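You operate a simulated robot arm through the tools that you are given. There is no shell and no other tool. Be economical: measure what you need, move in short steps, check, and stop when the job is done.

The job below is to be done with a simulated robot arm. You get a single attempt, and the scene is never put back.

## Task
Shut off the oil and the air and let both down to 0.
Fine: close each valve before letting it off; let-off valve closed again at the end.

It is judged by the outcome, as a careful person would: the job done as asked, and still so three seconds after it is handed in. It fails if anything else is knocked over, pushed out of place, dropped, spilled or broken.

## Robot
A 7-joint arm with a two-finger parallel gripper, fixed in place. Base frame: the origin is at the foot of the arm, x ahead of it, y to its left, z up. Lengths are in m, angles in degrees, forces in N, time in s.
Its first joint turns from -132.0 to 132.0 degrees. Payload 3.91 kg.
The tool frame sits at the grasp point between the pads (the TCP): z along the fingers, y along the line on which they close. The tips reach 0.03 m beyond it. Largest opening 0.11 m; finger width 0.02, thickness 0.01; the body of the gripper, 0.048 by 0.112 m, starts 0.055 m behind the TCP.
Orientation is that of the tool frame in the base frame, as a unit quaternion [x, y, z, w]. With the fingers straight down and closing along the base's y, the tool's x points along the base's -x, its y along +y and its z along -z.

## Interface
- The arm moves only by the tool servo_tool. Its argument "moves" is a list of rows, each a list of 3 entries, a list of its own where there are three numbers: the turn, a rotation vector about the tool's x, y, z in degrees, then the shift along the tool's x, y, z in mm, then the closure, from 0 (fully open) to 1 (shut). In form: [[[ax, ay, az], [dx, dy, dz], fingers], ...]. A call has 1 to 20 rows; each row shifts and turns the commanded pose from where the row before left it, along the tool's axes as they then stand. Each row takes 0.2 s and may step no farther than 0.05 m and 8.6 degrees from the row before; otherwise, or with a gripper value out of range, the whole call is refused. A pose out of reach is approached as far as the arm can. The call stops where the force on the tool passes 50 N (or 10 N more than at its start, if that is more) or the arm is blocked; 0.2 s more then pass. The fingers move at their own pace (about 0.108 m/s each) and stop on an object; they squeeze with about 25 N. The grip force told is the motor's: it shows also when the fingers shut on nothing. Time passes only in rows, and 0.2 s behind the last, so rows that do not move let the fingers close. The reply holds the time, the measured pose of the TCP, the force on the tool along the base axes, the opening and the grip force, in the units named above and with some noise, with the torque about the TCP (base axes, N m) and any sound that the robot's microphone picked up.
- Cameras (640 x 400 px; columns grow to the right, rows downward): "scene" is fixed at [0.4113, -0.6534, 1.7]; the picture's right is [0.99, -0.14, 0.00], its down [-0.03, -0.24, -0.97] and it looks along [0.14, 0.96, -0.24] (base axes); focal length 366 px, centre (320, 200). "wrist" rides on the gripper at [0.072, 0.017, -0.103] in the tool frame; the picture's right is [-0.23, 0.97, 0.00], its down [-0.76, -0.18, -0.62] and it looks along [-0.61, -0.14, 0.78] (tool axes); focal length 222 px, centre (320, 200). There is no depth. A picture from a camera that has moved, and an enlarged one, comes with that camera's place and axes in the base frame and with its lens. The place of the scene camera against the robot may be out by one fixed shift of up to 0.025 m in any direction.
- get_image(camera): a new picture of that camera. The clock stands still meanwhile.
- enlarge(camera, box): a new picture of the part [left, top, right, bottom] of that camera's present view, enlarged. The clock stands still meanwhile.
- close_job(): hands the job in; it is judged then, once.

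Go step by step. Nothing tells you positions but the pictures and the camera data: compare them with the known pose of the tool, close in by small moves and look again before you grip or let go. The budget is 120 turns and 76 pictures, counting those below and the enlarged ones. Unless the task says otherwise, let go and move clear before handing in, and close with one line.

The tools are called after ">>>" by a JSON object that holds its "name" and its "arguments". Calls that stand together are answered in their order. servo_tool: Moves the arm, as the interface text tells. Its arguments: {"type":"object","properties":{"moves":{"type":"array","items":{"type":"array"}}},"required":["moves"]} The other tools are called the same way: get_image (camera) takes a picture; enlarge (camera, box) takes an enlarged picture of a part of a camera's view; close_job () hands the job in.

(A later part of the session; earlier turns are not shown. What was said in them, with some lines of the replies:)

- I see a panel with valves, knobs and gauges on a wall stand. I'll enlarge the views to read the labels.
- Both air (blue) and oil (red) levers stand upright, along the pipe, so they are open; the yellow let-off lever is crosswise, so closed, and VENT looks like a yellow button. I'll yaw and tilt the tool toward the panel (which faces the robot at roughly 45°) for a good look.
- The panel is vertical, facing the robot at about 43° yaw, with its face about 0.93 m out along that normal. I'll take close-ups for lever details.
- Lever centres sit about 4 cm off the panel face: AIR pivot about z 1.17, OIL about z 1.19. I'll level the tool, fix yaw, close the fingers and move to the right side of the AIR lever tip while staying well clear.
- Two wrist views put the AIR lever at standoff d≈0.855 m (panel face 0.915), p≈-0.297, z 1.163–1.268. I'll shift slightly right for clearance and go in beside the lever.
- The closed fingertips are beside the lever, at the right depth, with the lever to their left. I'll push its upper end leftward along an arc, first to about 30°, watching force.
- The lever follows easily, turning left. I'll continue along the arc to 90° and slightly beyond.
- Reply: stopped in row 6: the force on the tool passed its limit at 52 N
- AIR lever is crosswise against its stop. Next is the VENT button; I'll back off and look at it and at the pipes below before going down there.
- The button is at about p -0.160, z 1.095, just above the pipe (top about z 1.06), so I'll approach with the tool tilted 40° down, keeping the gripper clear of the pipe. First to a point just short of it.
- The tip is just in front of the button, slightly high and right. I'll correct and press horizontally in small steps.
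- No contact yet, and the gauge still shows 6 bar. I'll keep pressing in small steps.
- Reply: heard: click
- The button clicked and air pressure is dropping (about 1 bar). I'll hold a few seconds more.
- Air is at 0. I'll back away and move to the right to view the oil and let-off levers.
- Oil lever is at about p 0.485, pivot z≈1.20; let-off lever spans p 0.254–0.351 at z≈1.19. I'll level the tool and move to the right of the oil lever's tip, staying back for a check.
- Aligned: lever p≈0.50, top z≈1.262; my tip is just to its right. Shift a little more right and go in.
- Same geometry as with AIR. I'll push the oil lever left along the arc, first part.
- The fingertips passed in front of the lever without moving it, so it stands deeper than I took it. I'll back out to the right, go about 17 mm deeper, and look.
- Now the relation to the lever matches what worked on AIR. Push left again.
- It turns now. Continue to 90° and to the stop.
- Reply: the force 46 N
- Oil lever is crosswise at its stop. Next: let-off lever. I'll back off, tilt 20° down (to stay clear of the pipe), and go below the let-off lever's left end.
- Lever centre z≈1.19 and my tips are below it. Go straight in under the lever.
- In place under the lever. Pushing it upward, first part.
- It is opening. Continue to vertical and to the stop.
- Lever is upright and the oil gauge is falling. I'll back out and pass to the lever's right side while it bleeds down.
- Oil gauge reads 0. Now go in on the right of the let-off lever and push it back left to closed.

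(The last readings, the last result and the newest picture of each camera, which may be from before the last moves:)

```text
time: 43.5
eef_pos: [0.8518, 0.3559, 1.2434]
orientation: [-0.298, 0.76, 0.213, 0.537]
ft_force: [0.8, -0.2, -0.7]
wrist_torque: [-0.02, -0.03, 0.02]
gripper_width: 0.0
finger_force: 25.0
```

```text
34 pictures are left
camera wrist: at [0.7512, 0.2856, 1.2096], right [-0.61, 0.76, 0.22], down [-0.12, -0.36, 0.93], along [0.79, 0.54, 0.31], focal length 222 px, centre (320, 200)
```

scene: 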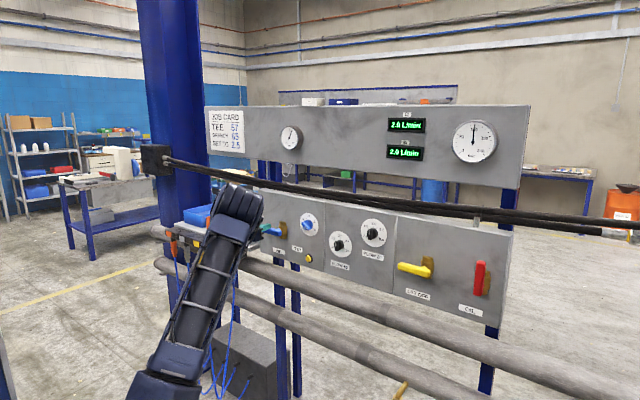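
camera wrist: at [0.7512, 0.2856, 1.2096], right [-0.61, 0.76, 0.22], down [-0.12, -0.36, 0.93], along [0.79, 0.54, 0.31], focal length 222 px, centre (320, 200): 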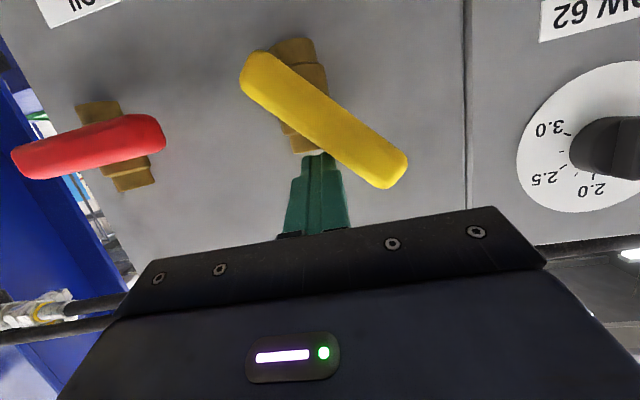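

Following well. Continue to horizontal and the stop.

>>> {"name": "servo_tool", "arguments": {"moves": [[[0, 0, 0], [2.8, 13, 1], 1], [[0, 0, 0], [5.6, 11, 2], 1], [[0, 0, 0], [8.5, 9, 3.1], 1], [[0, 0, 0], [10.3, 6, 3.8], 1], [[0, 0, 0], [2.8, 0, 1], 1], [[0, 0, 0], [1.9, 0, 0.7], 1], [[0, 0, 0], [1.9, 0, 0.7], 1], [[0, 0, 0], [1.9, 0, 0.7], 1], [[0, 0, 0], [1.9, 0, 0.7], 1], [[0, 0, 0], [1.9, 0, 0.7], 1]]}}

>>> {"name": "get_image", "arguments": {"camera": "wrist"}}

>>> {"name": "enlarge", "arguments": {"camera": "scene", "box": [360, 220, 520, 320]}}

```text
time: 44.9
eef_pos: [0.8274, 0.3808, 1.2189]
orientation: [-0.295, 0.757, 0.211, 0.543]
ft_force: [2.6, 1.9, 7.4]
wrist_torque: [0.11, -0.15, -0.08]
gripper_width: 0.0
finger_force: 25.0
stopped in row 6: the force on the tool passed its limit at 55 N (the readings are from after the stop); the commanded pose is now the measured one
```

```text
33 pictures are left
camera wrist: at [0.7268, 0.3124, 1.1831], right [-0.61, 0.77, 0.22], down [-0.13, -0.36, 0.92], along [0.78, 0.53, 0.32], focal length 222 px, centre (320, 200)
```

wrist: 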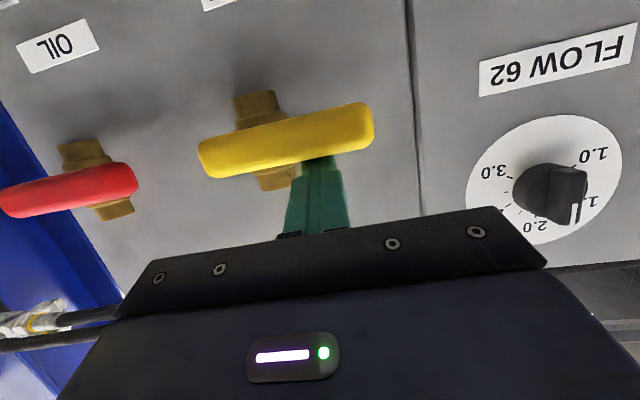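

```text
4.00 times, centred on (440, 270) of scene
camera zoom: at [0.4113, -0.6534, 1.7], right [0.99, -0.14, 0.0], down [-0.03, -0.24, -0.97], along [0.14, 0.96, -0.24], focal length 1466 px, centre (-160, -80)
```

zoom: 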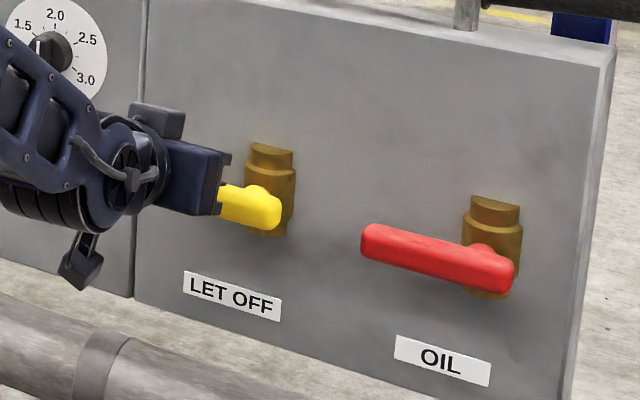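

Let-off is crosswise at its stop. I'll lift off, back well clear, wait a little, and check everything once more.

>>> {"name": "servo_tool", "arguments": {"moves": [[[0, 0, 0], [-8, 0, -3], 1], [[0, 0, 0], [12, 0, -35], 1], [[0, 0, 0], [12, 0, -35], 1], [[0, 0, 0], [0, 0, -45], 1], [[0, 0, 0], [0, 0, -45], 1], [[0, 0, 0], [0, 40, 0], 1], [[0, 0, 0], [0, 40, 0], 1], [[0, 0, 0], [0, 40, 0], 1], [[0, 0, 0], [0, 0, 0], 1], [[0, 0, 0], [0, 0, 0], 1], [[0, 0, 0], [0, 0, 0], 1], [[0, 0, 0], [0, 0, 0], 1], [[0, 0, 0], [0, 0, 0], 1], [[0, 0, 0], [0, 0, 0], 1], [[0, 0, 0], [0, 0, 0], 1], [[0, 0, 0], [0, 0, 0], 1], [[0, 0, 0], [0, 0, 0], 1]]}}

>>> {"name": "enlarge", "arguments": {"camera": "scene", "box": [200, 100, 520, 320]}}

>>> {"name": "get_image", "arguments": {"camera": "wrist"}}

>>> {"name": "enlarge", "arguments": {"camera": "scene", "box": [430, 100, 520, 180]}}

>>> {"name": "enlarge", "arguments": {"camera": "scene", "box": [260, 110, 320, 150]}}

```text
time: 48.5
eef_pos: [0.6278, 0.3597, 1.2571]
orientation: [-0.296, 0.758, 0.211, 0.542]
ft_force: [0.2, -0.4, 0.6]
wrist_torque: [0.0, 0.0, -0.01]
gripper_width: 0.0002
finger_force: 24.5
```

```text
1.82 times, centred on (360, 210) of scene
camera zoom: at [0.4113, -0.6534, 1.7], right [0.99, -0.14, 0.0], down [-0.03, -0.24, -0.97], along [0.14, 0.96, -0.24], focal length 666 px, centre (247, 182)
```

zoom: 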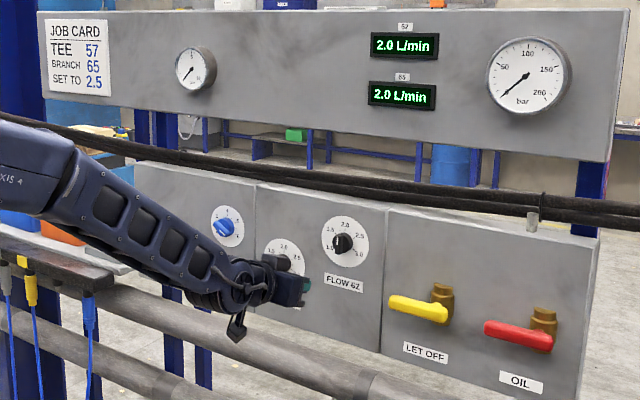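

```text
30 pictures are left
camera wrist: at [0.5272, 0.2904, 1.2214], right [-0.61, 0.77, 0.22], down [-0.13, -0.36, 0.92], along [0.78, 0.53, 0.32], focal length 222 px, centre (320, 200)
```

wrist: 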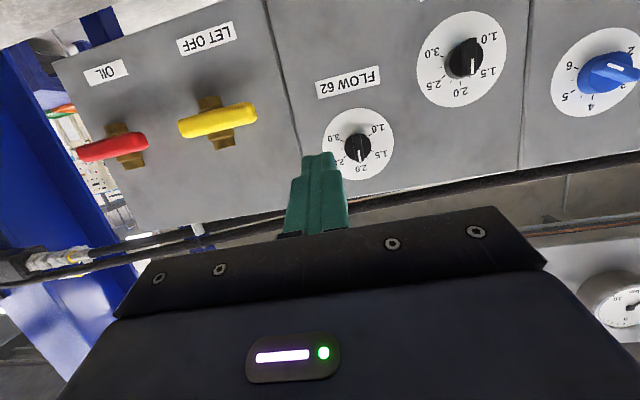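

```text
5.00 times, centred on (475, 140) of scene
camera zoom: at [0.4113, -0.6534, 1.7], right [0.99, -0.14, 0.0], down [-0.03, -0.24, -0.97], along [0.14, 0.96, -0.24], focal length 1832 px, centre (-455, 500)
```

zoom: 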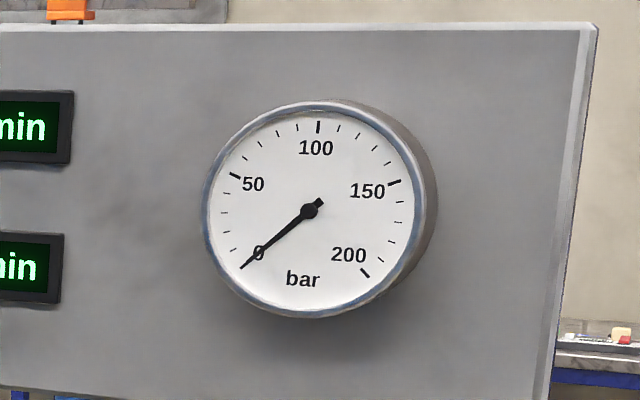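

```text
10.00 times, centred on (290, 130) of scene
camera zoom: at [0.4113, -0.6534, 1.7], right [0.99, -0.14, 0.0], down [-0.03, -0.24, -0.97], along [0.14, 0.96, -0.24], focal length 3664 px, centre (620, 900)
```

zoom: 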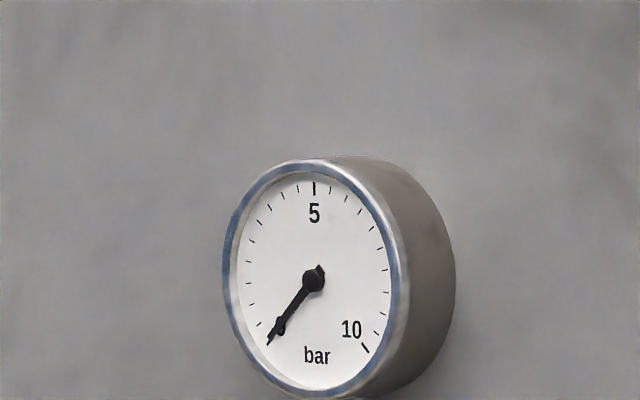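

Both gauges read 0, all three levers are crosswise (closed), and the arm is clear.

>>> {"name": "close_job", "arguments": {}}

```text
The job is handed in.
```

The oil and air are shut off, both gauges read 0, the let-off valve is closed again, and I handed the job in with the arm clear of the panel.
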